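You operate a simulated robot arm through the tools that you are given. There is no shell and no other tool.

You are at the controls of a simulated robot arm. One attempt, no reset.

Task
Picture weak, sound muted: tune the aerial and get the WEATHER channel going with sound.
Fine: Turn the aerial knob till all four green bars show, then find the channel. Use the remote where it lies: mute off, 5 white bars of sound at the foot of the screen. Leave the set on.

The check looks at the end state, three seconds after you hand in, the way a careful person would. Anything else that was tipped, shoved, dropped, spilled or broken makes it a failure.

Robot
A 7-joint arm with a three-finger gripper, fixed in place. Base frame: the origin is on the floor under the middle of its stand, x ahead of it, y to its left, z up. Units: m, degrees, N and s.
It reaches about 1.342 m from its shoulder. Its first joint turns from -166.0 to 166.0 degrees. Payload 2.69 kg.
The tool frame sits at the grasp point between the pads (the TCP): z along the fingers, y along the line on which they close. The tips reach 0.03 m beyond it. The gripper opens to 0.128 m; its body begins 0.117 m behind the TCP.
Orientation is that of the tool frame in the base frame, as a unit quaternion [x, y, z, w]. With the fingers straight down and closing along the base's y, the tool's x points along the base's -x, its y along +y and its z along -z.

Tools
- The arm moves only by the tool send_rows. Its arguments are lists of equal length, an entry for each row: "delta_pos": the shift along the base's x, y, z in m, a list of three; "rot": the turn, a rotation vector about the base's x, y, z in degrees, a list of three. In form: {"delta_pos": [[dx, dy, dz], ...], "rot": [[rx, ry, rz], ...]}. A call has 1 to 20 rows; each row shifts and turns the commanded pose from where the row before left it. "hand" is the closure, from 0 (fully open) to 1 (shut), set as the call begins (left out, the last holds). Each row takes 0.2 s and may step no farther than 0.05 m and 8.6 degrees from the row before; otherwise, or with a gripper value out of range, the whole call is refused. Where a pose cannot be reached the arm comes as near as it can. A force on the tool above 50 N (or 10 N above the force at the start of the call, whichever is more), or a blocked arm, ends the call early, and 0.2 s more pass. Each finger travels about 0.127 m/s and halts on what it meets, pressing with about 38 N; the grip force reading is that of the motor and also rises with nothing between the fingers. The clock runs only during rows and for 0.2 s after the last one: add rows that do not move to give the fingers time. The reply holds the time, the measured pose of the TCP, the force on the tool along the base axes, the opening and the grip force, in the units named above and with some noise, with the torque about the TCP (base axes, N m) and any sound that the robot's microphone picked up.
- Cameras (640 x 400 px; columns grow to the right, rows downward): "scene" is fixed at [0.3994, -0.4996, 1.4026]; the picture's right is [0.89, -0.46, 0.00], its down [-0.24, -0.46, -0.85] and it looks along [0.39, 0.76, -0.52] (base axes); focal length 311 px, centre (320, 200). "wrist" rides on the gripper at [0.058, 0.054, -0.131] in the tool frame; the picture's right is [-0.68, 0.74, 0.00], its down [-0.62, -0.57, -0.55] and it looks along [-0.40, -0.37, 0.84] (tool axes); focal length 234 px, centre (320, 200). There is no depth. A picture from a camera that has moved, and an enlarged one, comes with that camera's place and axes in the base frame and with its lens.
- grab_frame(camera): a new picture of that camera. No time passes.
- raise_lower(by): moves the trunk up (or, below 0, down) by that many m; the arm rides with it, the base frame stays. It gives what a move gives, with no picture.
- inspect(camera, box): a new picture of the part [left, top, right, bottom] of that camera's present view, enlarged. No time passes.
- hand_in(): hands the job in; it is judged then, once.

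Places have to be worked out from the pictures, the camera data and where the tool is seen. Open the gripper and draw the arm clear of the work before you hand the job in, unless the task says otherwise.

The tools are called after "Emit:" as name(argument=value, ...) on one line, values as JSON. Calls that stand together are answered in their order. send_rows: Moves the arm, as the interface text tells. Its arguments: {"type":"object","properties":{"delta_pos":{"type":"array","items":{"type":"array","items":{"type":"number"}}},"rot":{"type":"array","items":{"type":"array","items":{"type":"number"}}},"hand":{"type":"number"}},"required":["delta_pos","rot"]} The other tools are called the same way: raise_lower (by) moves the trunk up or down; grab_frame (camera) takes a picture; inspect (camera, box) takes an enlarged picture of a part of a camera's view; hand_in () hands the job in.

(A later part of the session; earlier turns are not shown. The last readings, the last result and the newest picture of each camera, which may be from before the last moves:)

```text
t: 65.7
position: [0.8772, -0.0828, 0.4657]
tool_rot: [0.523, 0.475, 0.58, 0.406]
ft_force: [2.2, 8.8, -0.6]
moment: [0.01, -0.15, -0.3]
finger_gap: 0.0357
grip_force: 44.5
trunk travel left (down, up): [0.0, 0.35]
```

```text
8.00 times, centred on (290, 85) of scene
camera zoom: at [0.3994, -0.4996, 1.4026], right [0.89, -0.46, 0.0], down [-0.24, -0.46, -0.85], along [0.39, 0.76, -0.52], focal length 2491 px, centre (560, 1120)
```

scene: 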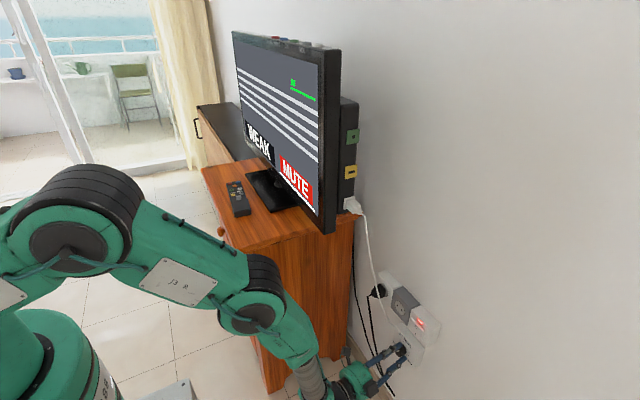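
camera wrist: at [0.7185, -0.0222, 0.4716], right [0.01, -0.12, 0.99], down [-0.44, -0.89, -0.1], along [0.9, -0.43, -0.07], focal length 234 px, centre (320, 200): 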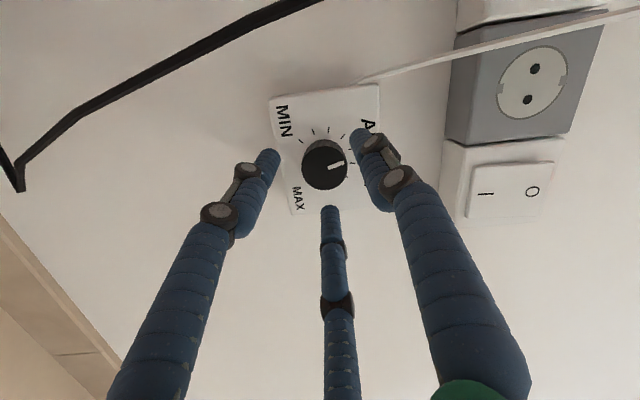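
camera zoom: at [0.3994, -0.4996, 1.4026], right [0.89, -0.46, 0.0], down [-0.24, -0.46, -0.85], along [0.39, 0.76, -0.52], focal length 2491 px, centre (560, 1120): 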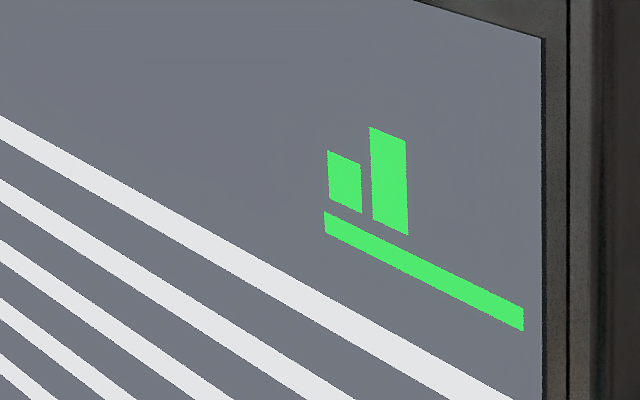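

Good grip with little side load. I turn counter-clockwise in 10° steps and watch the bars.

Emit:
send_rows(delta_pos=[[0, 0, 0], [0, 0, 0]], rot=[[-4.96, -0.63, 0], [-4.96, -0.63, 0]])

Emit:
inspect(camera="scene", box=[260, 60, 320, 110])

Emit:
send_rows(delta_pos=[[0, 0, 0], [0, 0, 0]], rot=[[-4.96, -0.63, 0], [-4.96, -0.63, 0]])

Emit:
inspect(camera="scene", box=[260, 60, 320, 110])

```text
t: 66.2
position: [0.8775, -0.0833, 0.4652]
tool_rot: [0.479, 0.52, 0.541, 0.456]
ft_force: [6.1, 3.4, -3.9]
moment: [-0.02, 0.52, -0.25]
finger_gap: 0.0359
grip_force: 44.6
trunk travel left (down, up): [0.0, 0.35]
```

```text
8.00 times, centred on (290, 85) of scene
camera zoom: at [0.3994, -0.4996, 1.4026], right [0.89, -0.46, 0.0], down [-0.24, -0.46, -0.85], along [0.39, 0.76, -0.52], focal length 2491 px, centre (560, 1120)
```

zoom: 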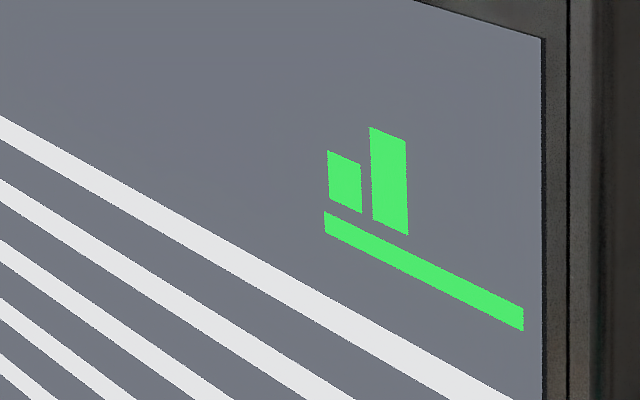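

```text
t: 66.8
position: [0.8773, -0.0835, 0.4659]
tool_rot: [0.432, 0.559, 0.499, 0.501]
ft_force: [10.0, -4.8, -6.7]
moment: [-0.02, 0.9, -0.48]
finger_gap: 0.0364
grip_force: 45.3
trunk travel left (down, up): [0.0, 0.35]
```

```text
8.00 times, centred on (290, 85) of scene
camera zoom: at [0.3994, -0.4996, 1.4026], right [0.89, -0.46, 0.0], down [-0.24, -0.46, -0.85], along [0.39, 0.76, -0.52], focal length 2491 px, centre (560, 1120)
```

zoom: 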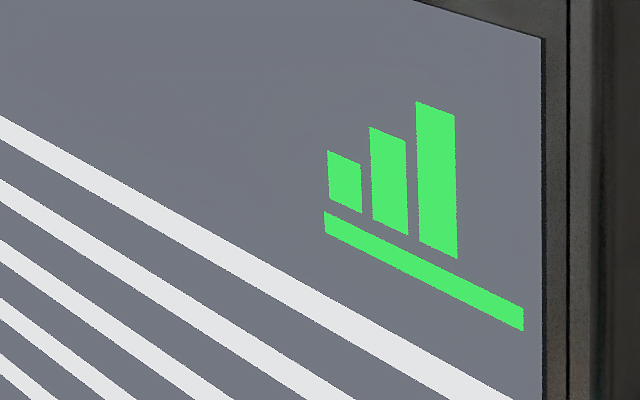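

Three bars at about -68°. I keep going in 8–10° steps.

Emit:
send_rows(delta_pos=[[0, 0, 0], [0, 0, 0]], rot=[[-3.97, -0.5, 0], [-3.97, -0.5, 0]])

Emit:
inspect(camera="scene", box=[260, 60, 320, 110])

Emit:
send_rows(delta_pos=[[0, 0, 0], [0, 0, 0]], rot=[[-3.97, -0.5, 0], [-3.97, -0.5, 0]])

Emit:
inspect(camera="scene", box=[260, 60, 320, 110])

```text
t: 67.5
position: [0.8769, -0.0823, 0.4647]
tool_rot: [0.392, 0.589, 0.462, 0.535]
ft_force: [5.0, -8.8, -6.6]
moment: [-0.02, 0.87, -0.76]
finger_gap: 0.0361
grip_force: 45.4
trunk travel left (down, up): [0.0, 0.35]
```

```text
8.00 times, centred on (290, 85) of scene
camera zoom: at [0.3994, -0.4996, 1.4026], right [0.89, -0.46, 0.0], down [-0.24, -0.46, -0.85], along [0.39, 0.76, -0.52], focal length 2491 px, centre (560, 1120)
```

zoom: 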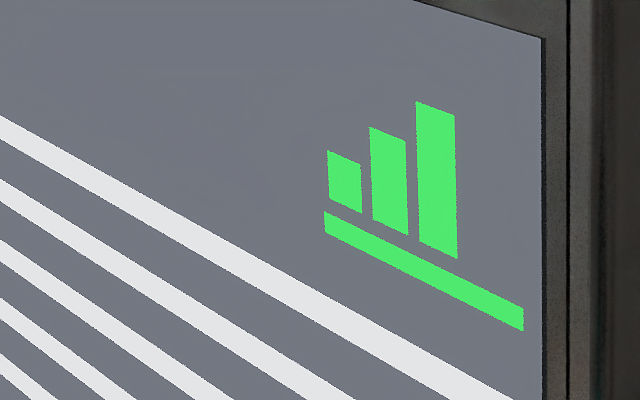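

```text
t: 68.0
position: [0.877, -0.0833, 0.4657]
tool_rot: [0.348, 0.614, 0.425, 0.566]
ft_force: [-0.4, -9.2, -4.3]
moment: [0.0, 0.65, -0.78]
finger_gap: 0.0362
grip_force: 44.9
trunk travel left (down, up): [0.0, 0.35]
```

```text
8.00 times, centred on (290, 85) of scene
camera zoom: at [0.3994, -0.4996, 1.4026], right [0.89, -0.46, 0.0], down [-0.24, -0.46, -0.85], along [0.39, 0.76, -0.52], focal length 2491 px, centre (560, 1120)
```

zoom: 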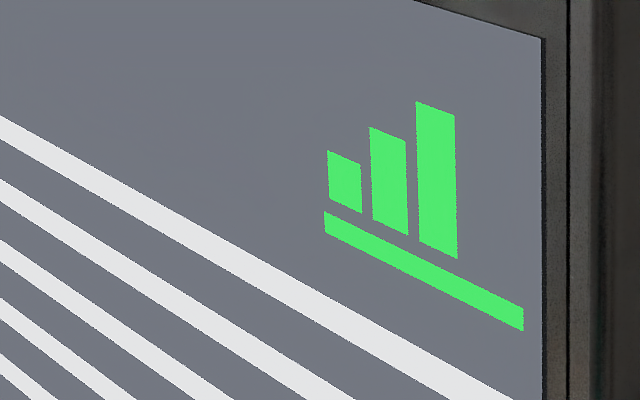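

Still three bars at about -84°. I continue in 6° steps so as not to skip the peak.

Emit:
send_rows(delta_pos=[[0, 0, 0], [0, 0, 0]], rot=[[-2.98, -0.38, 0], [-2.98, -0.38, 0]])

Emit:
inspect(camera="scene", box=[260, 60, 320, 110])

Emit:
send_rows(delta_pos=[[0, 0, 0], [0, 0, 0]], rot=[[-2.98, -0.38, 0], [-2.98, -0.38, 0]])

Emit:
inspect(camera="scene", box=[260, 60, 320, 110])

```text
t: 68.7
position: [0.8768, -0.0826, 0.4659]
tool_rot: [0.317, 0.632, 0.394, 0.587]
ft_force: [-0.8, -10.9, -6.5]
moment: [-0.01, 0.59, -0.64]
finger_gap: 0.0361
grip_force: 45.5
trunk travel left (down, up): [0.0, 0.35]
```

```text
8.00 times, centred on (290, 85) of scene
camera zoom: at [0.3994, -0.4996, 1.4026], right [0.89, -0.46, 0.0], down [-0.24, -0.46, -0.85], along [0.39, 0.76, -0.52], focal length 2491 px, centre (560, 1120)
```

zoom: 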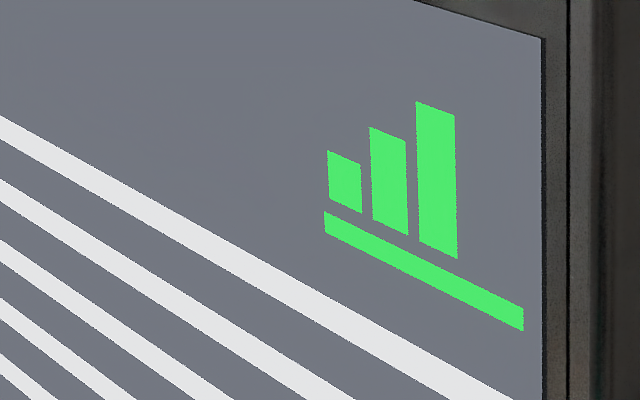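

```text
t: 69.2
position: [0.8768, -0.0833, 0.4659]
tool_rot: [0.284, 0.647, 0.364, 0.607]
ft_force: [-7.7, -12.5, -1.3]
moment: [-0.05, 0.32, -0.76]
finger_gap: 0.036
grip_force: 44.4
trunk travel left (down, up): [0.0, 0.35]
```

```text
8.00 times, centred on (290, 85) of scene
camera zoom: at [0.3994, -0.4996, 1.4026], right [0.89, -0.46, 0.0], down [-0.24, -0.46, -0.85], along [0.39, 0.76, -0.52], focal length 2491 px, centre (560, 1120)
```

zoom: 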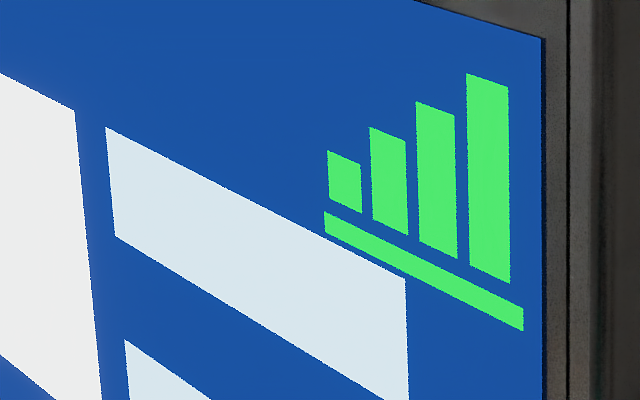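

Four bars and a real picture at about -96°. I go 5° further so it sits inside the window instead of on its edge, and check.

Emit:
send_rows(delta_pos=[[0, 0, 0], [0, 0, 0], [0, 0, 0]], rot=[[-2.48, -0.32, 0], [-2.48, -0.32, 0], [0, 0, 0]])

Emit:
inspect(camera="scene", box=[230, 30, 340, 230])

Emit:
inspect(camera="wrist", box=[230, 80, 430, 240])

```text
t: 70.0
position: [0.8759, -0.0835, 0.4669]
tool_rot: [0.255, 0.659, 0.337, 0.622]
ft_force: [-11.4, -13.8, 1.8]
moment: [0.03, -0.13, -0.74]
finger_gap: 0.0362
grip_force: 45.2
trunk travel left (down, up): [0.0, 0.35]
```

```text
2.00 times, centred on (285, 130) of scene
camera zoom: at [0.3994, -0.4996, 1.4026], right [0.89, -0.46, 0.0], down [-0.24, -0.46, -0.85], along [0.39, 0.76, -0.52], focal length 623 px, centre (390, 340)
```

zoom: 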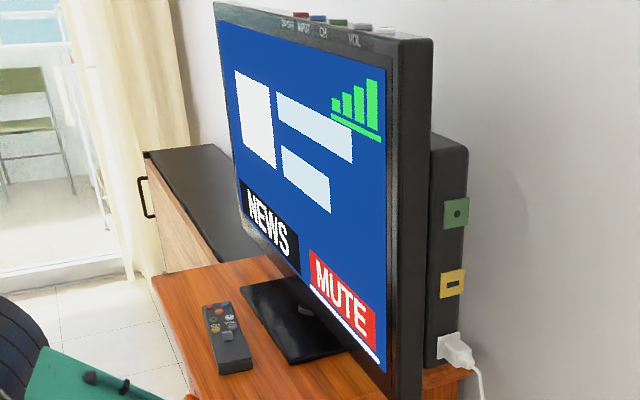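

```text
2.50 times, centred on (330, 160) of wrist
camera zoom: at [0.736, -0.0209, 0.4682], right [0.0, -0.04, 1.0], down [-0.44, -0.9, -0.03], along [0.9, -0.44, -0.02], focal length 585 px, centre (295, 300)
```

zoom: 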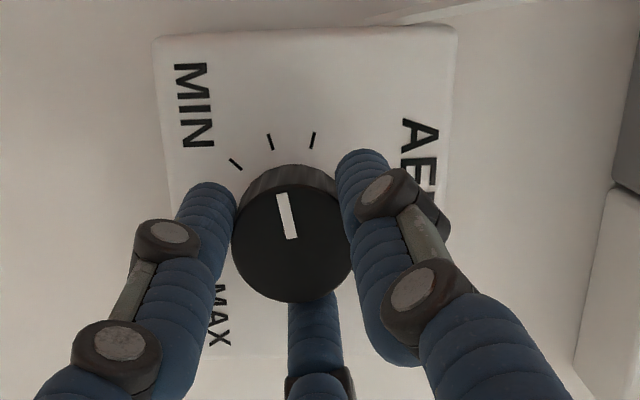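

Four bars, the channel is NEWS with MUTE shown. I release the knob, check the bars hold, then back straight out.

Emit:
send_rows(delta_pos=[[0, 0, 0], [0, 0, 0]], rot=[[0, 0, 0], [0, 0, 0]], hand=0.53)

Emit:
inspect(camera="scene", box=[230, 30, 340, 130])

Emit:
inspect(camera="wrist", box=[230, 80, 430, 240])

```text
t: 70.7
position: [0.8775, -0.0816, 0.4653]
tool_rot: [0.255, 0.66, 0.337, 0.622]
ft_force: [-1.0, 0.1, 0.5]
moment: [-0.01, 0.03, 0.0]
finger_gap: 0.0602
grip_force: 0.1
trunk travel left (down, up): [0.0, 0.35]
```

```text
4.00 times, centred on (285, 80) of scene
camera zoom: at [0.3994, -0.4996, 1.4026], right [0.89, -0.46, 0.0], down [-0.24, -0.46, -0.85], along [0.39, 0.76, -0.52], focal length 1246 px, centre (460, 680)
```

zoom: 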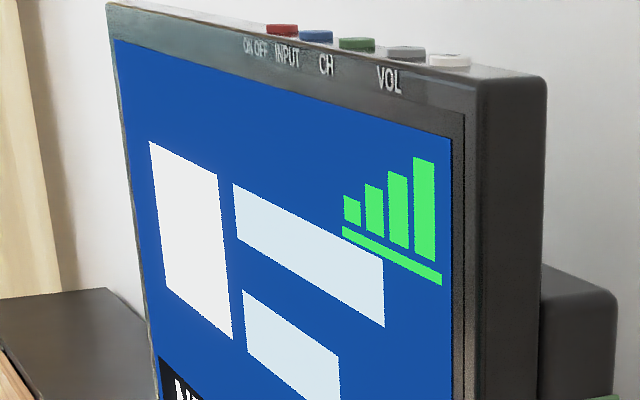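

```text
2.50 times, centred on (330, 160) of wrist
camera zoom: at [0.7364, -0.0205, 0.4682], right [0.0, -0.04, 1.0], down [-0.44, -0.9, -0.03], along [0.9, -0.44, -0.02], focal length 585 px, centre (295, 300)
```

zoom: 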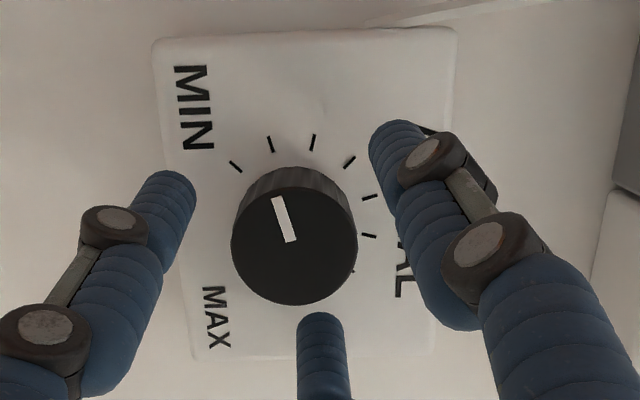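

The bars hold at four with the knob free. I back straight out along the hand's axis.

Emit:
send_rows(delta_pos=[[-0.008, -0.001, 0], [-0.01, -0.0013, 0], [-0.01, -0.0013, 0], [-0.01, -0.0013, 0], [-0.015, -0.002, 0], [-0.02, -0.004, 0], [-0.02, -0.006, 0.005], [-0.02, -0.01, 0.01]], rot=[[0, 0, 0], [0, 0, 0], [0, 0, 0], [0, 0, 0], [0, 0, 0], [0, 0, 0], [0, 0, 0], [0, 0, 0]])

Emit:
grab_frame(camera="scene")

```text
t: 72.5
position: [0.7643, -0.1082, 0.4801]
tool_rot: [0.255, 0.66, 0.337, 0.622]
ft_force: [0.5, -0.4, 0.4]
moment: [0.01, -0.03, 0.0]
finger_gap: 0.0602
grip_force: 0.3
trunk travel left (down, up): [0.0, 0.35]
```

```text
taken
```

scene: 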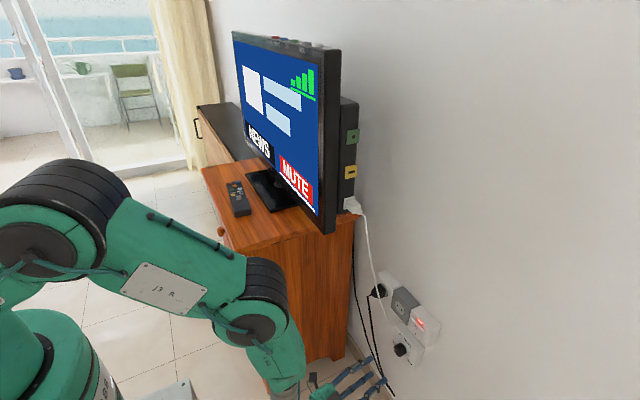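

Clear of the wall. Now I swing the hand round to the left side (its free direction) while drawing the wrist back and up, staying well short of the cabinet.

Emit:
send_rows(delta_pos=[[-0.0119, 0.0232, 0.017], [-0.0162, 0.022, 0.017], [-0.0203, 0.0202, 0.017], [-0.0242, 0.0179, 0.017], [-0.0276, 0.015, 0.017]], rot=[[0, 0, 8], [0, 0, 8], [0, 0, 8], [0, 0, 8], [0, 0, 8]])

Emit:
grab_frame(camera="scene")

```text
t: 73.7
position: [0.6642, -0.0137, 0.5655]
tool_rot: [0.013, 0.706, 0.531, 0.468]
ft_force: [0.4, -0.3, -0.4]
moment: [-0.01, 0.0, -0.01]
finger_gap: 0.0601
grip_force: 0.0
trunk travel left (down, up): [0.0, 0.35]
```

```text
taken
```

scene: 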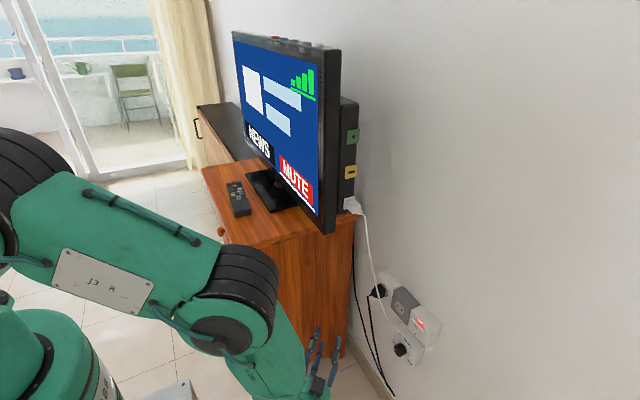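

Good. I continue the swing to pointing left.

Emit:
send_rows(delta_pos=[[-0.0306, 0.0118, 0.02], [-0.0332, 0.0081, 0.02], [-0.0352, 0.0041, 0.02], [-0.0366, -0.0002, 0.02], [-0.0375, -0.0046, 0.02]], rot=[[0, 0, 8], [0, 0, 8], [0, 0, 8], [0, 0, 8], [0, 0, 8]])

Emit:
grab_frame(camera="scene")

```text
t: 74.8
position: [0.4895, 0.01, 0.6676]
tool_rot: [-0.229, 0.668, 0.659, 0.259]
ft_force: [-1.0, 0.9, -0.1]
moment: [0.0, 0.01, 0.0]
finger_gap: 0.0605
grip_force: 0.1
trunk travel left (down, up): [0.0, 0.35]
```

```text
taken
```

scene: 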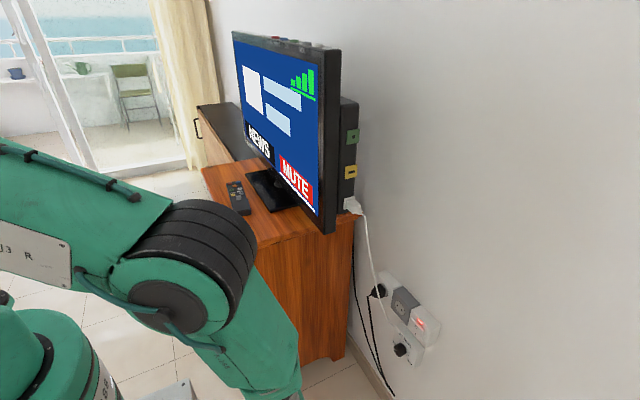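

The hand points left, at [0.49, 0.01, 0.67]. Next I roll it downwards, lifting the wrist, and stop with the fingers pointing down and about 25° forward-left, which suits pressing with one fingertip.

Emit:
send_rows(delta_pos=[[0.002, 0.0077, 0.0022], [0.002, 0.003, 0.0029], [0.002, -0.0015, 0.0042], [0.002, -0.0058, 0.0062], [0.002, -0.0098, 0.0087], [0.002, -0.0133, 0.0118], [0.002, -0.0164, 0.0153], [0.002, -0.0189, 0.0193]], rot=[[-8.2, 0, 0], [-8.2, 0, 0], [-8.2, 0, 0], [-8.2, 0, 0], [-8.2, 0, 0], [-8.2, 0, 0], [-8.2, 0, 0], [-8.2, 0, 0]])

Emit:
grab_frame(camera="scene")

```text
t: 76.7
position: [0.5064, -0.0488, 0.7353]
tool_rot: [-0.332, 0.919, 0.19, 0.095]
ft_force: [0.0, -1.2, -0.8]
moment: [0.08, 0.02, 0.02]
finger_gap: 0.0602
grip_force: 0.0
trunk travel left (down, up): [0.0, 0.35]
```

```text
taken
```

scene: 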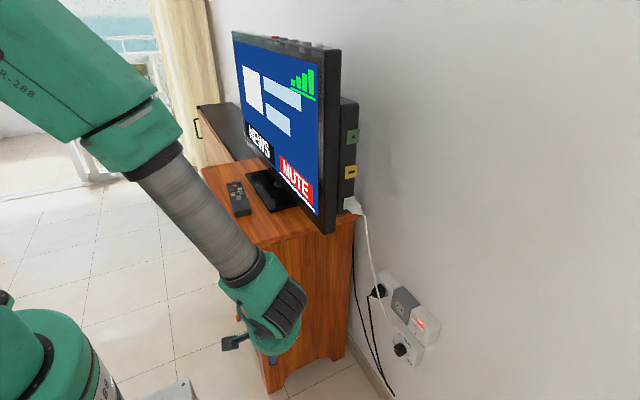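

The hand is in a good pressing attitude with one finger lowest. I lift to clear the cabinet top before going over to the remote.

Emit:
send_rows(delta_pos=[[0, 0.0, 0.045], [0, 0.0, 0.045], [0, 0.0, 0.045], [0, 0.0, 0.045], [0, 0.01, 0.045], [0, 0.02, 0.04], [0, 0.03, 0.03]], rot=[[0, 0, 0], [0, 0, 0], [0, 0, 0], [0, 0, 0], [0, 0, 0], [0, 0, 0], [0, 0, 0]])

Emit:
send_rows(delta_pos=[[0, 0.045, 0], [0, 0.045, 0.0], [0, 0.045, 0.0], [0.005, 0.045, 0.0], [0.005, 0.045, 0], [0.005, 0.045, 0]], rot=[[0, 0, 0], [0, 0, 0], [0, 0, 0], [0, 0, 0], [0, 0, 0], [0, 0, 0]])

Emit:
grab_frame(camera="scene")

Emit:
grab_frame(camera="wrist")

```text
t: 78.2
position: [0.5041, 0.0132, 1.0324]
tool_rot: [-0.332, 0.919, 0.191, 0.095]
ft_force: [0.0, -0.7, -0.4]
moment: [0.05, 0.04, 0.01]
finger_gap: 0.0603
grip_force: 0.0
trunk travel left (down, up): [0.0, 0.35]
```

```text
t: 79.7
position: [0.519, 0.2839, 1.0305]
tool_rot: [-0.332, 0.919, 0.191, 0.095]
ft_force: [0.5, -0.7, -0.1]
moment: [0.05, -0.03, 0.01]
finger_gap: 0.0604
grip_force: 0.1
trunk travel left (down, up): [0.0, 0.35]
```

```text
taken
```

scene: 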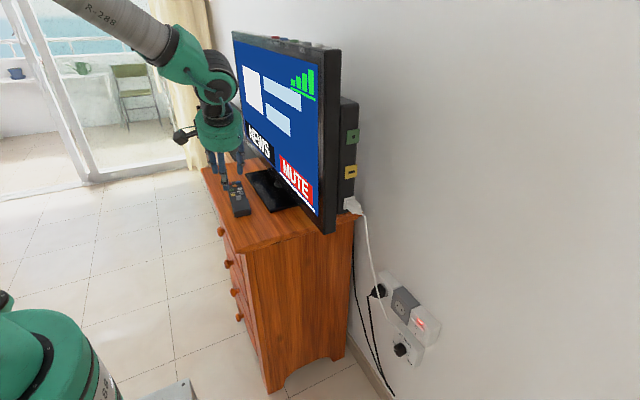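

```text
taken
camera wrist: at [0.4334, 0.2337, 1.1482], right [0.04, 0.91, 0.42], down [0.81, -0.27, 0.52], along [0.59, 0.32, -0.75], focal length 234 px, centre (320, 200)
```

wrist: 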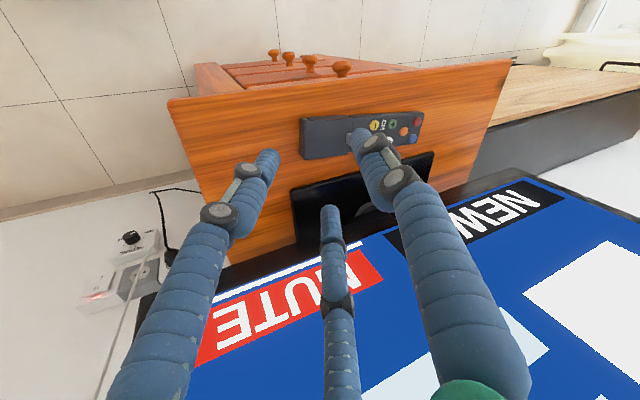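

Excellent: the wrist camera sees both the remote and the screen. I zoom in on the remote.

Emit:
inspect(camera="wrist", box=[290, 90, 440, 180])

Emit:
inspect(camera="scene", box=[200, 140, 270, 220])

```text
4.27 times, centred on (365, 135) of wrist
camera zoom: at [0.4334, 0.2337, 1.1482], right [0.04, 0.91, 0.42], down [0.81, -0.27, 0.52], along [0.59, 0.32, -0.75], focal length 999 px, centre (128, 477)
```

zoom: 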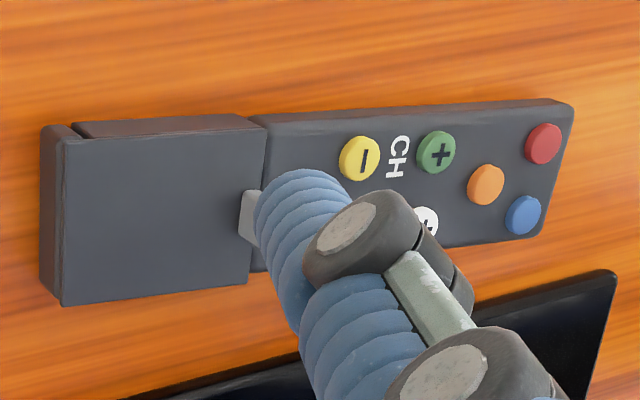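

```text
5.00 times, centred on (235, 180) of scene
camera zoom: at [0.3994, -0.4996, 1.4026], right [0.89, -0.46, 0.0], down [-0.24, -0.46, -0.85], along [0.39, 0.76, -0.52], focal length 1557 px, centre (745, 300)
```

zoom: 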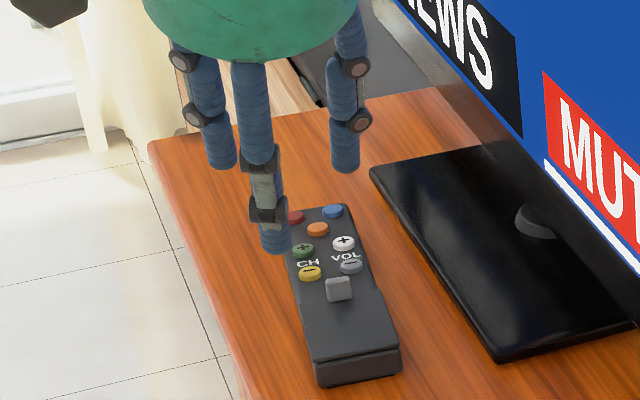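

From both views the button tops sit at z ≈ 0.873: CH+ at (0.553, 0.474), CH- at (0.550, 0.441), VOL+ at (0.580, 0.471), VOL- at (0.579, 0.436) and the orange (mute) at (0.570, 0.499). I move the lowest fingertip to hover above CH+.

Emit:
send_rows(delta_pos=[[0.0077, 0.0357, -0.006], [0.0077, 0.0357, -0.008], [0.0077, 0.0357, -0.009], [0.0077, 0.0357, -0.01], [0.0077, 0.0357, -0.01], [0.0075, 0.0356, -0.01]], rot=[[0, 0, 0], [0, 0, 0], [0, 0, 0], [0, 0, 0], [0, 0, 0], [0, 0, 0]])

Emit:
grab_frame(camera="wrist")

Emit:
inspect(camera="scene", box=[200, 140, 270, 220])

```text
t: 81.0
position: [0.5657, 0.4964, 0.9798]
tool_rot: [-0.333, 0.918, 0.192, 0.095]
ft_force: [-0.1, -0.3, 0.2]
moment: [0.04, -0.03, 0.0]
finger_gap: 0.0602
grip_force: 0.1
trunk travel left (down, up): [0.0, 0.35]
```

```text
taken
camera wrist: at [0.4791, 0.4466, 1.096], right [0.04, 0.91, 0.42], down [0.81, -0.27, 0.52], along [0.59, 0.32, -0.74], focal length 234 px, centre (320, 200)
```

wrist: 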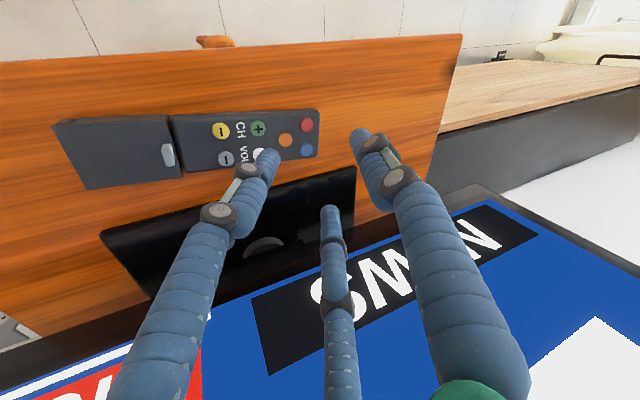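

```text
5.00 times, centred on (235, 180) of scene
camera zoom: at [0.3994, -0.4996, 1.4026], right [0.89, -0.46, 0.0], down [-0.24, -0.46, -0.85], along [0.39, 0.76, -0.52], focal length 1557 px, centre (745, 300)
```

zoom: 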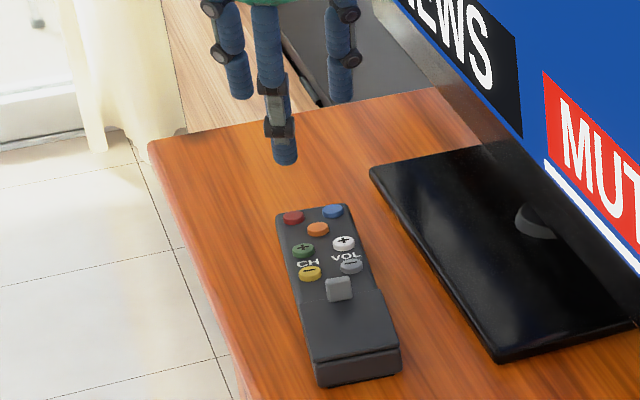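

I zoom the wrist view again from here to refine the button positions.

Emit:
inspect(camera="wrist", box=[150, 90, 330, 200])

```text
3.56 times, centred on (240, 145) of wrist
camera zoom: at [0.4791, 0.4466, 1.096], right [0.04, 0.91, 0.42], down [0.81, -0.27, 0.52], along [0.59, 0.32, -0.74], focal length 833 px, centre (604, 396)
```

zoom: 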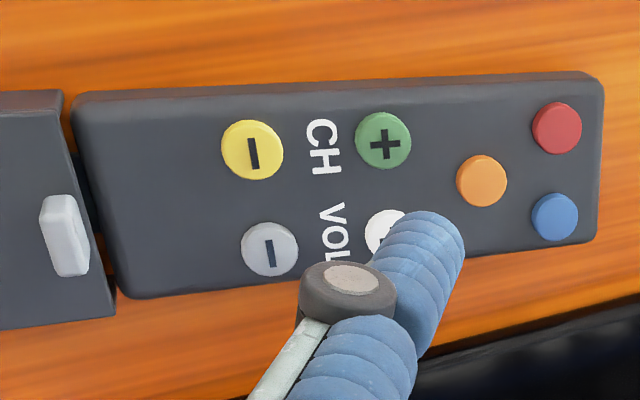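

Two wrist views now agree: button tops at z = 0.862, CH+ at (0.5535, 0.484). I shift 1 cm and descend to a low hover above CH+, then look.

Emit:
send_rows(delta_pos=[[0, 0.0049, -0.012], [0, 0.0049, -0.012], [0, 0, -0.012], [0, 0, -0.012], [0, 0, 0]], rot=[[0, 0, 0], [0, 0, 0], [0, 0, 0], [0, 0, 0], [0, 0, 0]])

Emit:
inspect(camera="wrist", box=[170, 90, 330, 200])

Emit:
inspect(camera="scene", box=[210, 160, 270, 220])

```text
t: 82.2
position: [0.5666, 0.5072, 0.9311]
tool_rot: [-0.333, 0.918, 0.191, 0.095]
ft_force: [0.9, -0.2, -0.5]
moment: [-0.01, 0.04, 0.0]
finger_gap: 0.06
grip_force: 0.0
trunk travel left (down, up): [0.0, 0.35]
```

```text
3.64 times, centred on (250, 145) of wrist
camera zoom: at [0.4799, 0.4569, 1.0472], right [0.04, 0.91, 0.42], down [0.81, -0.27, 0.52], along [0.59, 0.32, -0.75], focal length 852 px, centre (574, 400)
```

zoom: 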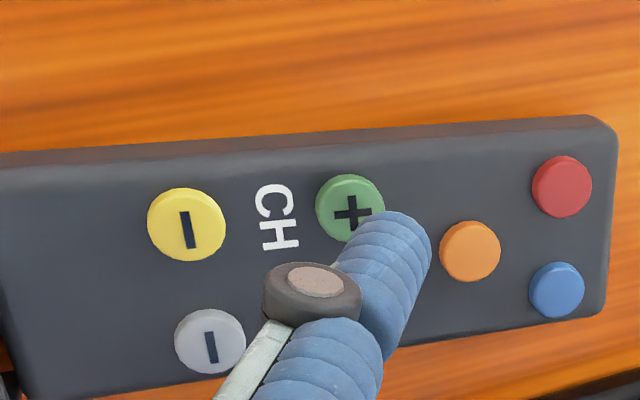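

```text
6.67 times, centred on (240, 190) of scene
camera zoom: at [0.3994, -0.4996, 1.4026], right [0.89, -0.46, 0.0], down [-0.24, -0.46, -0.85], along [0.39, 0.76, -0.52], focal length 2076 px, centre (853, 267)
```

zoom: 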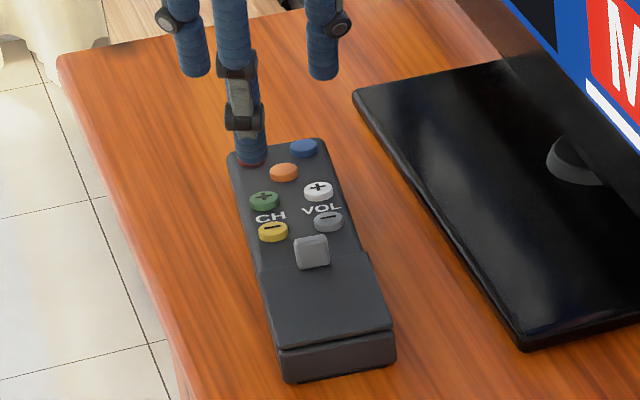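

The fingertip is about 2 cm above CH+ and lined up. I descend slowly, watching the force.

Emit:
send_rows(delta_pos=[[-0.001, -0.001, -0.004], [0, 0, -0.004], [0, 0, -0.004], [0, 0, 0]], rot=[[0, 0, 0], [0, 0, 0], [0, 0, 0], [0, 0, 0]])

Emit:
inspect(camera="wrist", box=[170, 90, 330, 200])

Emit:
inspect(camera="scene", box=[210, 160, 270, 220])

```text
t: 83.2
position: [0.5663, 0.506, 0.919]
tool_rot: [-0.333, 0.919, 0.191, 0.095]
ft_force: [0.2, 0.7, -0.7]
moment: [0.03, 0.0, -0.02]
finger_gap: 0.0599
grip_force: 0.1
trunk travel left (down, up): [0.0, 0.35]
```

```text
3.64 times, centred on (250, 145) of wrist
camera zoom: at [0.4796, 0.456, 1.0354], right [0.04, 0.91, 0.42], down [0.81, -0.27, 0.52], along [0.59, 0.32, -0.75], focal length 852 px, centre (574, 400)
```

zoom: 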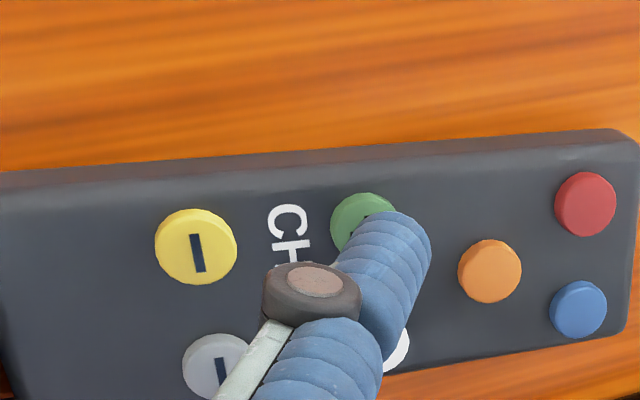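

```text
6.67 times, centred on (240, 190) of scene
camera zoom: at [0.3994, -0.4996, 1.4026], right [0.89, -0.46, 0.0], down [-0.24, -0.46, -0.85], along [0.39, 0.76, -0.52], focal length 2076 px, centre (853, 267)
```

zoom: 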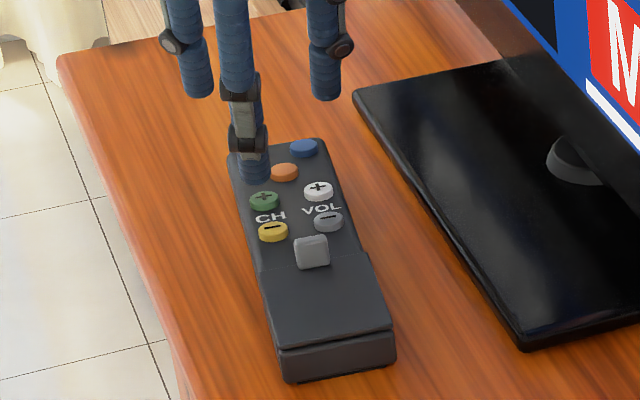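

By the wrist view the tip will land right on CH+. I keep descending in 2 mm steps until I feel the press.

Emit:
send_rows(delta_pos=[[0.0005, 0, -0.002], [0, 0, -0.002], [0, 0, -0.002], [0, 0, -0.002], [0, 0, 0]], rot=[[0, 0, 0], [0, 0, 0], [0, 0, 0], [0, 0, 0], [0, 0, 0]])

```text
t: 84.5
position: [0.5683, 0.5071, 0.9105]
tool_rot: [-0.332, 0.919, 0.19, 0.094]
ft_force: [0.0, -0.6, -0.6]
moment: [0.01, -0.03, 0.0]
finger_gap: 0.0601
grip_force: 0.0
trunk travel left (down, up): [0.0, 0.35]
```

Emit:
send_rows(delta_pos=[[-0.001, -0.001, -0.0015], [0, 0, -0.0015], [0, 0, 0]], rot=[[0, 0, 0], [0, 0, 0], [0, 0, 0]])

Emit:
inspect(camera="scene", box=[210, 160, 270, 220])

Emit:
inspect(camera="wrist", box=[170, 90, 330, 200])

```text
t: 85.2
position: [0.5672, 0.5037, 0.9074]
tool_rot: [-0.333, 0.918, 0.192, 0.095]
ft_force: [0.3, -0.1, 1.8]
moment: [-0.09, -0.03, 0.0]
finger_gap: 0.0601
grip_force: 0.1
trunk travel left (down, up): [0.0, 0.35]
heard: click
```

```text
6.67 times, centred on (240, 190) of scene
camera zoom: at [0.3994, -0.4996, 1.4026], right [0.89, -0.46, 0.0], down [-0.24, -0.46, -0.85], along [0.39, 0.76, -0.52], focal length 2076 px, centre (853, 267)
```

zoom: 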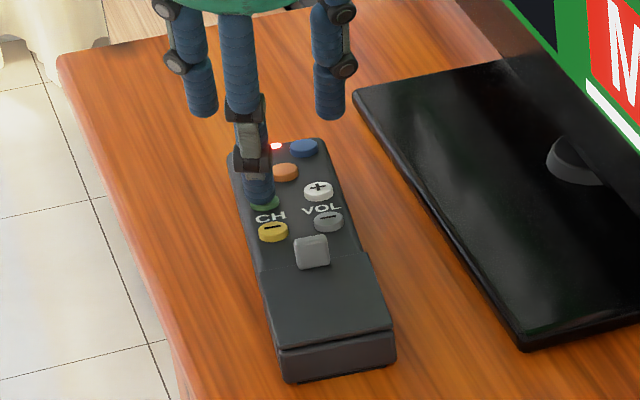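

```text
3.64 times, centred on (250, 145) of wrist
camera zoom: at [0.48, 0.4546, 1.0244], right [0.04, 0.91, 0.42], down [0.81, -0.27, 0.52], along [0.59, 0.32, -0.74], focal length 852 px, centre (574, 400)
```

zoom: 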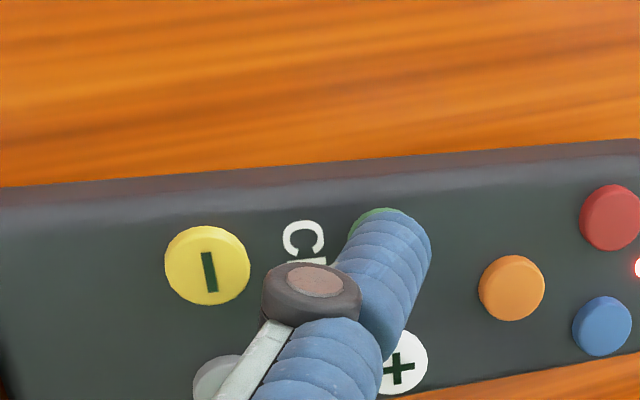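

A click was heard, the remote's LED lit and the screen changed. I lift off and read the screen.

Emit:
send_rows(delta_pos=[[0, 0, 0.004], [0, 0, 0.004], [0, 0, 0.0]], rot=[[0, 0, 0], [0, 0, 0], [0, 0, 0]])

Emit:
inspect(camera="scene", box=[220, 30, 350, 240])

```text
t: 86.0
position: [0.566, 0.5041, 0.9148]
tool_rot: [-0.333, 0.919, 0.191, 0.095]
ft_force: [0.2, -0.6, -0.2]
moment: [0.0, 0.01, 0.03]
finger_gap: 0.0602
grip_force: 0.1
trunk travel left (down, up): [0.0, 0.35]
```

```text
1.90 times, centred on (285, 135) of scene
camera zoom: at [0.3994, -0.4996, 1.4026], right [0.89, -0.46, 0.0], down [-0.24, -0.46, -0.85], along [0.39, 0.76, -0.52], focal length 593 px, centre (387, 324)
```

zoom: 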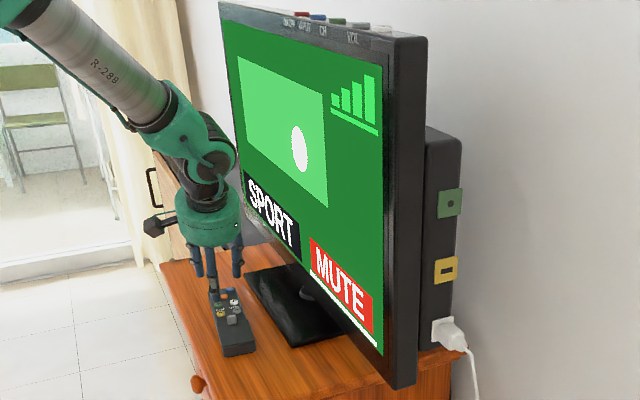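

NEWS → SPORT. The press works, so I repeat it on CH+.

Emit:
send_rows(delta_pos=[[0, 0, -0.004], [0, 0, -0.004], [0, 0, 0], [0, 0, 0.004], [0, 0, 0.004]], rot=[[0, 0, 0], [0, 0, 0], [0, 0, 0], [0, 0, 0], [0, 0, 0]])

Emit:
inspect(camera="scene", box=[220, 30, 350, 240])

```text
t: 87.2
position: [0.5658, 0.5055, 0.9153]
tool_rot: [-0.332, 0.919, 0.192, 0.094]
ft_force: [0.3, 0.4, -0.1]
moment: [0.02, 0.01, 0.0]
finger_gap: 0.06
grip_force: 0.1
trunk travel left (down, up): [0.0, 0.35]
heard: click
```

```text
1.90 times, centred on (285, 135) of scene
camera zoom: at [0.3994, -0.4996, 1.4026], right [0.89, -0.46, 0.0], down [-0.24, -0.46, -0.85], along [0.39, 0.76, -0.52], focal length 593 px, centre (387, 324)
```

zoom: 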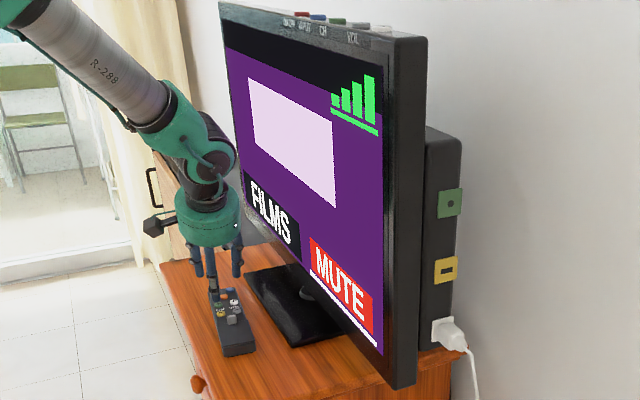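

FILMS now. I press CH+ again.

Emit:
send_rows(delta_pos=[[0, 0, -0.004], [0, 0, -0.004], [0, 0, 0], [0, 0, 0.004], [0, 0, 0.004]], rot=[[0, 0, 0], [0, 0, 0], [0, 0, 0], [0, 0, 0], [0, 0, 0]])

Emit:
inspect(camera="scene", box=[220, 30, 350, 240])

```text
t: 88.5
position: [0.5662, 0.5043, 0.9151]
tool_rot: [-0.333, 0.918, 0.191, 0.094]
ft_force: [-0.5, -0.3, 0.6]
moment: [0.03, 0.0, 0.0]
finger_gap: 0.0603
grip_force: 0.1
trunk travel left (down, up): [0.0, 0.35]
heard: click
```

```text
1.90 times, centred on (285, 135) of scene
camera zoom: at [0.3994, -0.4996, 1.4026], right [0.89, -0.46, 0.0], down [-0.24, -0.46, -0.85], along [0.39, 0.76, -0.52], focal length 593 px, centre (387, 324)
```

zoom: 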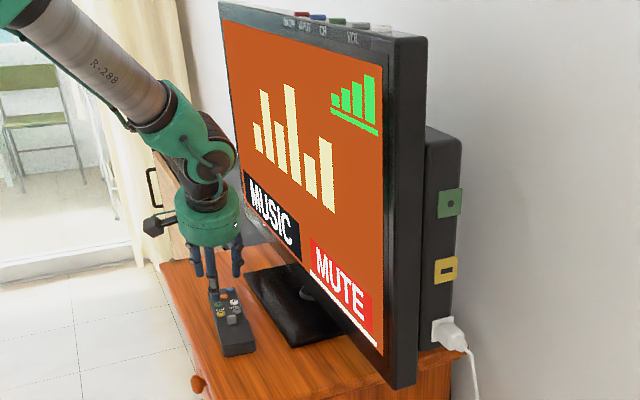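

MUSIC. Another CH+ press.

Emit:
send_rows(delta_pos=[[0, 0, -0.004], [0, 0, -0.004], [0, 0, 0], [0, 0, 0.004], [0, 0, 0.004]], rot=[[0, 0, 0], [0, 0, 0], [0, 0, 0], [0, 0, 0], [0, 0, 0]])

Emit:
inspect(camera="scene", box=[220, 30, 350, 240])

```text
t: 89.7
position: [0.5664, 0.5056, 0.9145]
tool_rot: [-0.333, 0.918, 0.192, 0.095]
ft_force: [-0.2, 0.3, -0.5]
moment: [0.02, -0.02, 0.0]
finger_gap: 0.0606
grip_force: 0.1
trunk travel left (down, up): [0.0, 0.35]
heard: click
```

```text
1.90 times, centred on (285, 135) of scene
camera zoom: at [0.3994, -0.4996, 1.4026], right [0.89, -0.46, 0.0], down [-0.24, -0.46, -0.85], along [0.39, 0.76, -0.52], focal length 593 px, centre (387, 324)
```

zoom: 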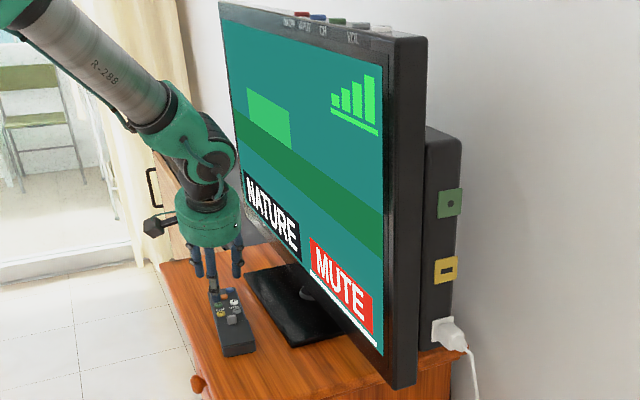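

NATURE. Another CH+ press.

Emit:
send_rows(delta_pos=[[0, 0, -0.004], [0, 0, -0.004], [0, 0, 0], [0, 0, 0.004], [0, 0, 0.004]], rot=[[0, 0, 0], [0, 0, 0], [0, 0, 0], [0, 0, 0], [0, 0, 0]])

Emit:
inspect(camera="scene", box=[220, 30, 350, 240])

```text
t: 90.8
position: [0.5657, 0.5057, 0.9155]
tool_rot: [-0.332, 0.919, 0.192, 0.094]
ft_force: [-0.5, -0.2, -0.4]
moment: [-0.02, 0.0, 0.01]
finger_gap: 0.0601
grip_force: 0.1
trunk travel left (down, up): [0.0, 0.35]
heard: click
```

```text
1.90 times, centred on (285, 135) of scene
camera zoom: at [0.3994, -0.4996, 1.4026], right [0.89, -0.46, 0.0], down [-0.24, -0.46, -0.85], along [0.39, 0.76, -0.52], focal length 593 px, centre (387, 324)
```

zoom: 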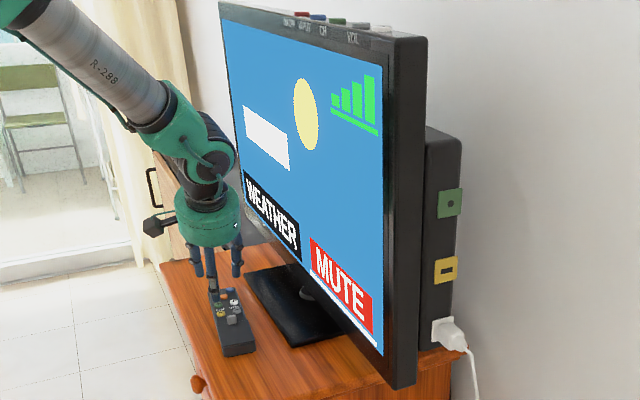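

WEATHER with four bars. Now the mute: I rise a little and move over the orange button (offset +0.017, +0.026 from CH+), then look.

Emit:
send_rows(delta_pos=[[0, 0, 0.006], [0.0085, 0.013, 0.004], [0.0085, 0.013, 0], [0, 0, 0]], rot=[[0, 0, 0], [0, 0, 0], [0, 0, 0], [0, 0, 0]])

Emit:
inspect(camera="wrist", box=[170, 90, 330, 200])

Emit:
inspect(camera="scene", box=[210, 160, 270, 220])

```text
t: 91.8
position: [0.584, 0.5304, 0.9255]
tool_rot: [-0.332, 0.919, 0.191, 0.095]
ft_force: [0.0, -0.6, -0.7]
moment: [0.01, 0.0, -0.01]
finger_gap: 0.0601
grip_force: 0.0
trunk travel left (down, up): [0.0, 0.35]
```

```text
3.64 times, centred on (250, 145) of wrist
camera zoom: at [0.4973, 0.4807, 1.0429], right [0.04, 0.91, 0.42], down [0.81, -0.27, 0.52], along [0.59, 0.32, -0.75], focal length 852 px, centre (574, 400)
```

zoom: 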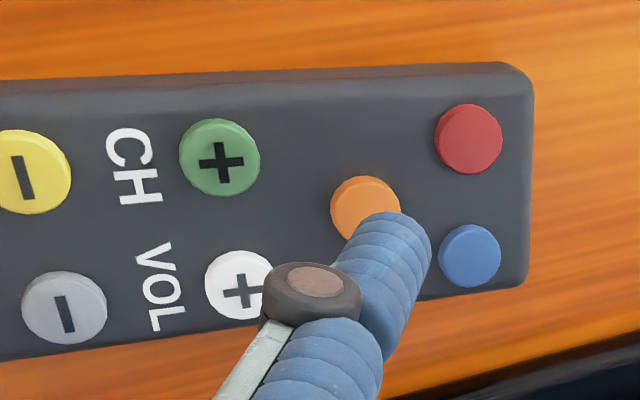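

```text
6.67 times, centred on (240, 190) of scene
camera zoom: at [0.3994, -0.4996, 1.4026], right [0.89, -0.46, 0.0], down [-0.24, -0.46, -0.85], along [0.39, 0.76, -0.52], focal length 2076 px, centre (853, 267)
```

zoom: 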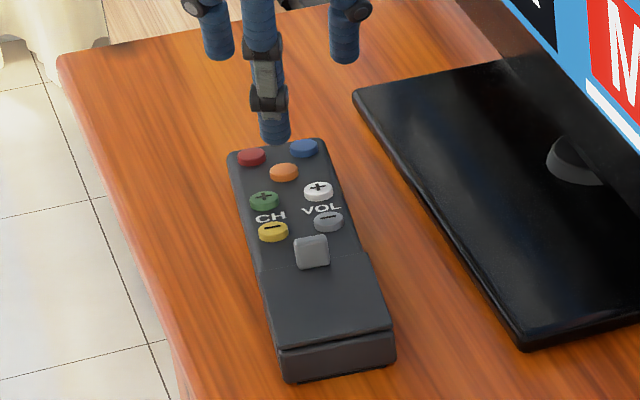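

Well aligned over the orange button. I press it: down to about z = 0.907, then back up.

Emit:
send_rows(delta_pos=[[-0.001, 0.002, -0.004], [0, 0, -0.004], [0, 0, -0.004], [0, 0, -0.003], [0, 0, -0.003], [0, 0, 0], [0, 0, 0.004], [0, 0, 0.004]], rot=[[0, 0, 0], [0, 0, 0], [0, 0, 0], [0, 0, 0], [0, 0, 0], [0, 0, 0], [0, 0, 0], [0, 0, 0]])

Emit:
inspect(camera="scene", box=[220, 30, 350, 240])

```text
t: 93.7
position: [0.5824, 0.5322, 0.9154]
tool_rot: [-0.332, 0.919, 0.192, 0.095]
ft_force: [-0.6, -0.4, -0.9]
moment: [-0.03, 0.0, -0.01]
finger_gap: 0.0601
grip_force: 0.0
trunk travel left (down, up): [0.0, 0.35]
heard: click
```

```text
1.90 times, centred on (285, 135) of scene
camera zoom: at [0.3994, -0.4996, 1.4026], right [0.89, -0.46, 0.0], down [-0.24, -0.46, -0.85], along [0.39, 0.76, -0.52], focal length 593 px, centre (387, 324)
```

zoom: 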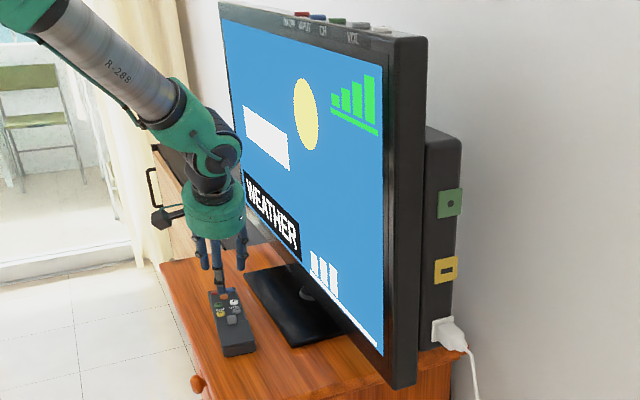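

Mute is off and white volume bars appear. I zoom in to count them.

Emit:
inspect(camera="scene", box=[270, 150, 330, 215])

Emit:
inspect(camera="wrist", box=[100, 180, 400, 400])

```text
6.15 times, centred on (300, 182) of scene
camera zoom: at [0.3994, -0.4996, 1.4026], right [0.89, -0.46, 0.0], down [-0.24, -0.46, -0.85], along [0.39, 0.76, -0.52], focal length 1916 px, centre (443, 308)
```

zoom: 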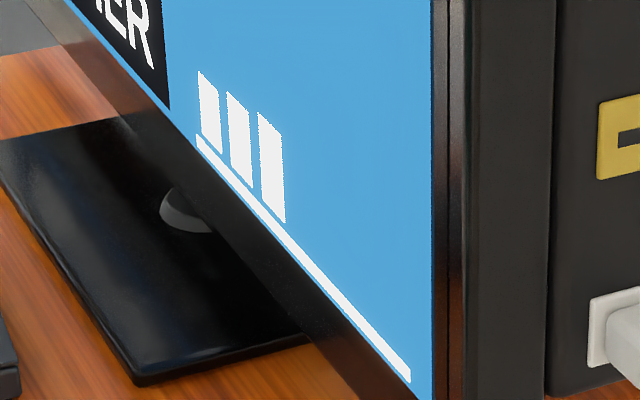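

```text
1.82 times, centred on (250, 290) of wrist
camera zoom: at [0.4957, 0.4818, 1.0321], right [0.04, 0.91, 0.42], down [0.81, -0.27, 0.52], along [0.59, 0.32, -0.75], focal length 426 px, centre (447, 36)
```

zoom: 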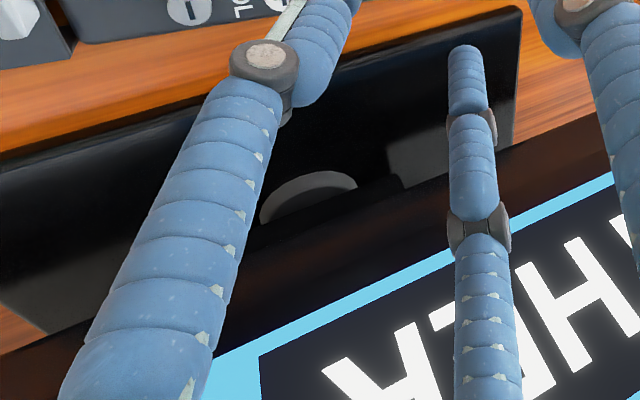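

Three bars, so I need VOL+ twice. I rise and shift to VOL+ (offset +0.0105, -0.030 from the orange button), then look.

Emit:
send_rows(delta_pos=[[0, 0, 0.01], [0.005, -0.015, 0.0], [0.0055, -0.015, 0], [0, 0, 0]], rot=[[0, 0, 0], [0, 0, 0], [0, 0, 0], [0, 0, 0]])

Emit:
inspect(camera="wrist", box=[170, 90, 330, 200])

Emit:
inspect(camera="scene", box=[210, 160, 270, 220])

```text
t: 94.7
position: [0.5935, 0.5009, 0.9254]
tool_rot: [-0.333, 0.919, 0.191, 0.094]
ft_force: [-0.3, -0.2, 0.3]
moment: [0.02, 0.01, 0.0]
finger_gap: 0.0604
grip_force: 0.1
trunk travel left (down, up): [0.0, 0.35]
```

```text
3.64 times, centred on (250, 145) of wrist
camera zoom: at [0.5068, 0.4508, 1.0422], right [0.04, 0.91, 0.42], down [0.81, -0.27, 0.52], along [0.59, 0.32, -0.75], focal length 852 px, centre (574, 400)
```

zoom: 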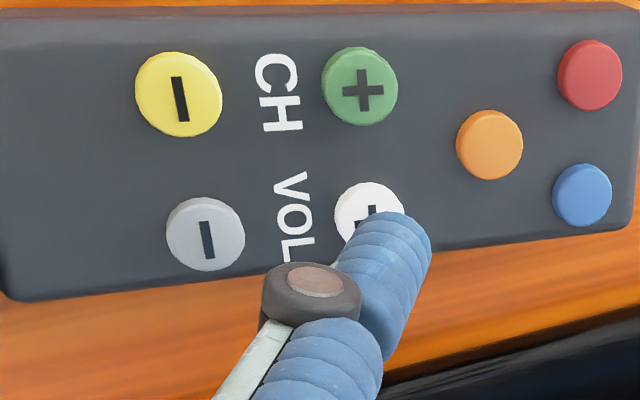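

```text
6.67 times, centred on (240, 190) of scene
camera zoom: at [0.3994, -0.4996, 1.4026], right [0.89, -0.46, 0.0], down [-0.24, -0.46, -0.85], along [0.39, 0.76, -0.52], focal length 2076 px, centre (853, 267)
```

zoom: 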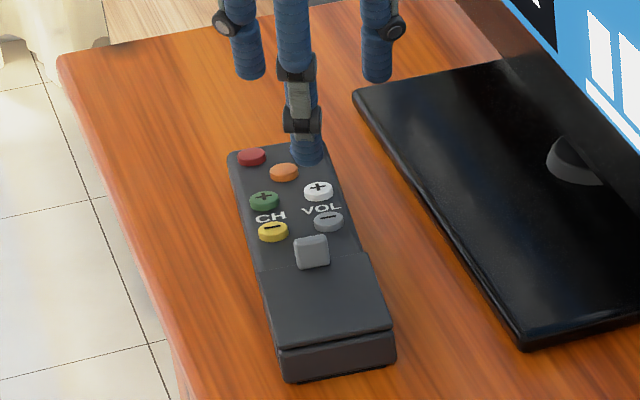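

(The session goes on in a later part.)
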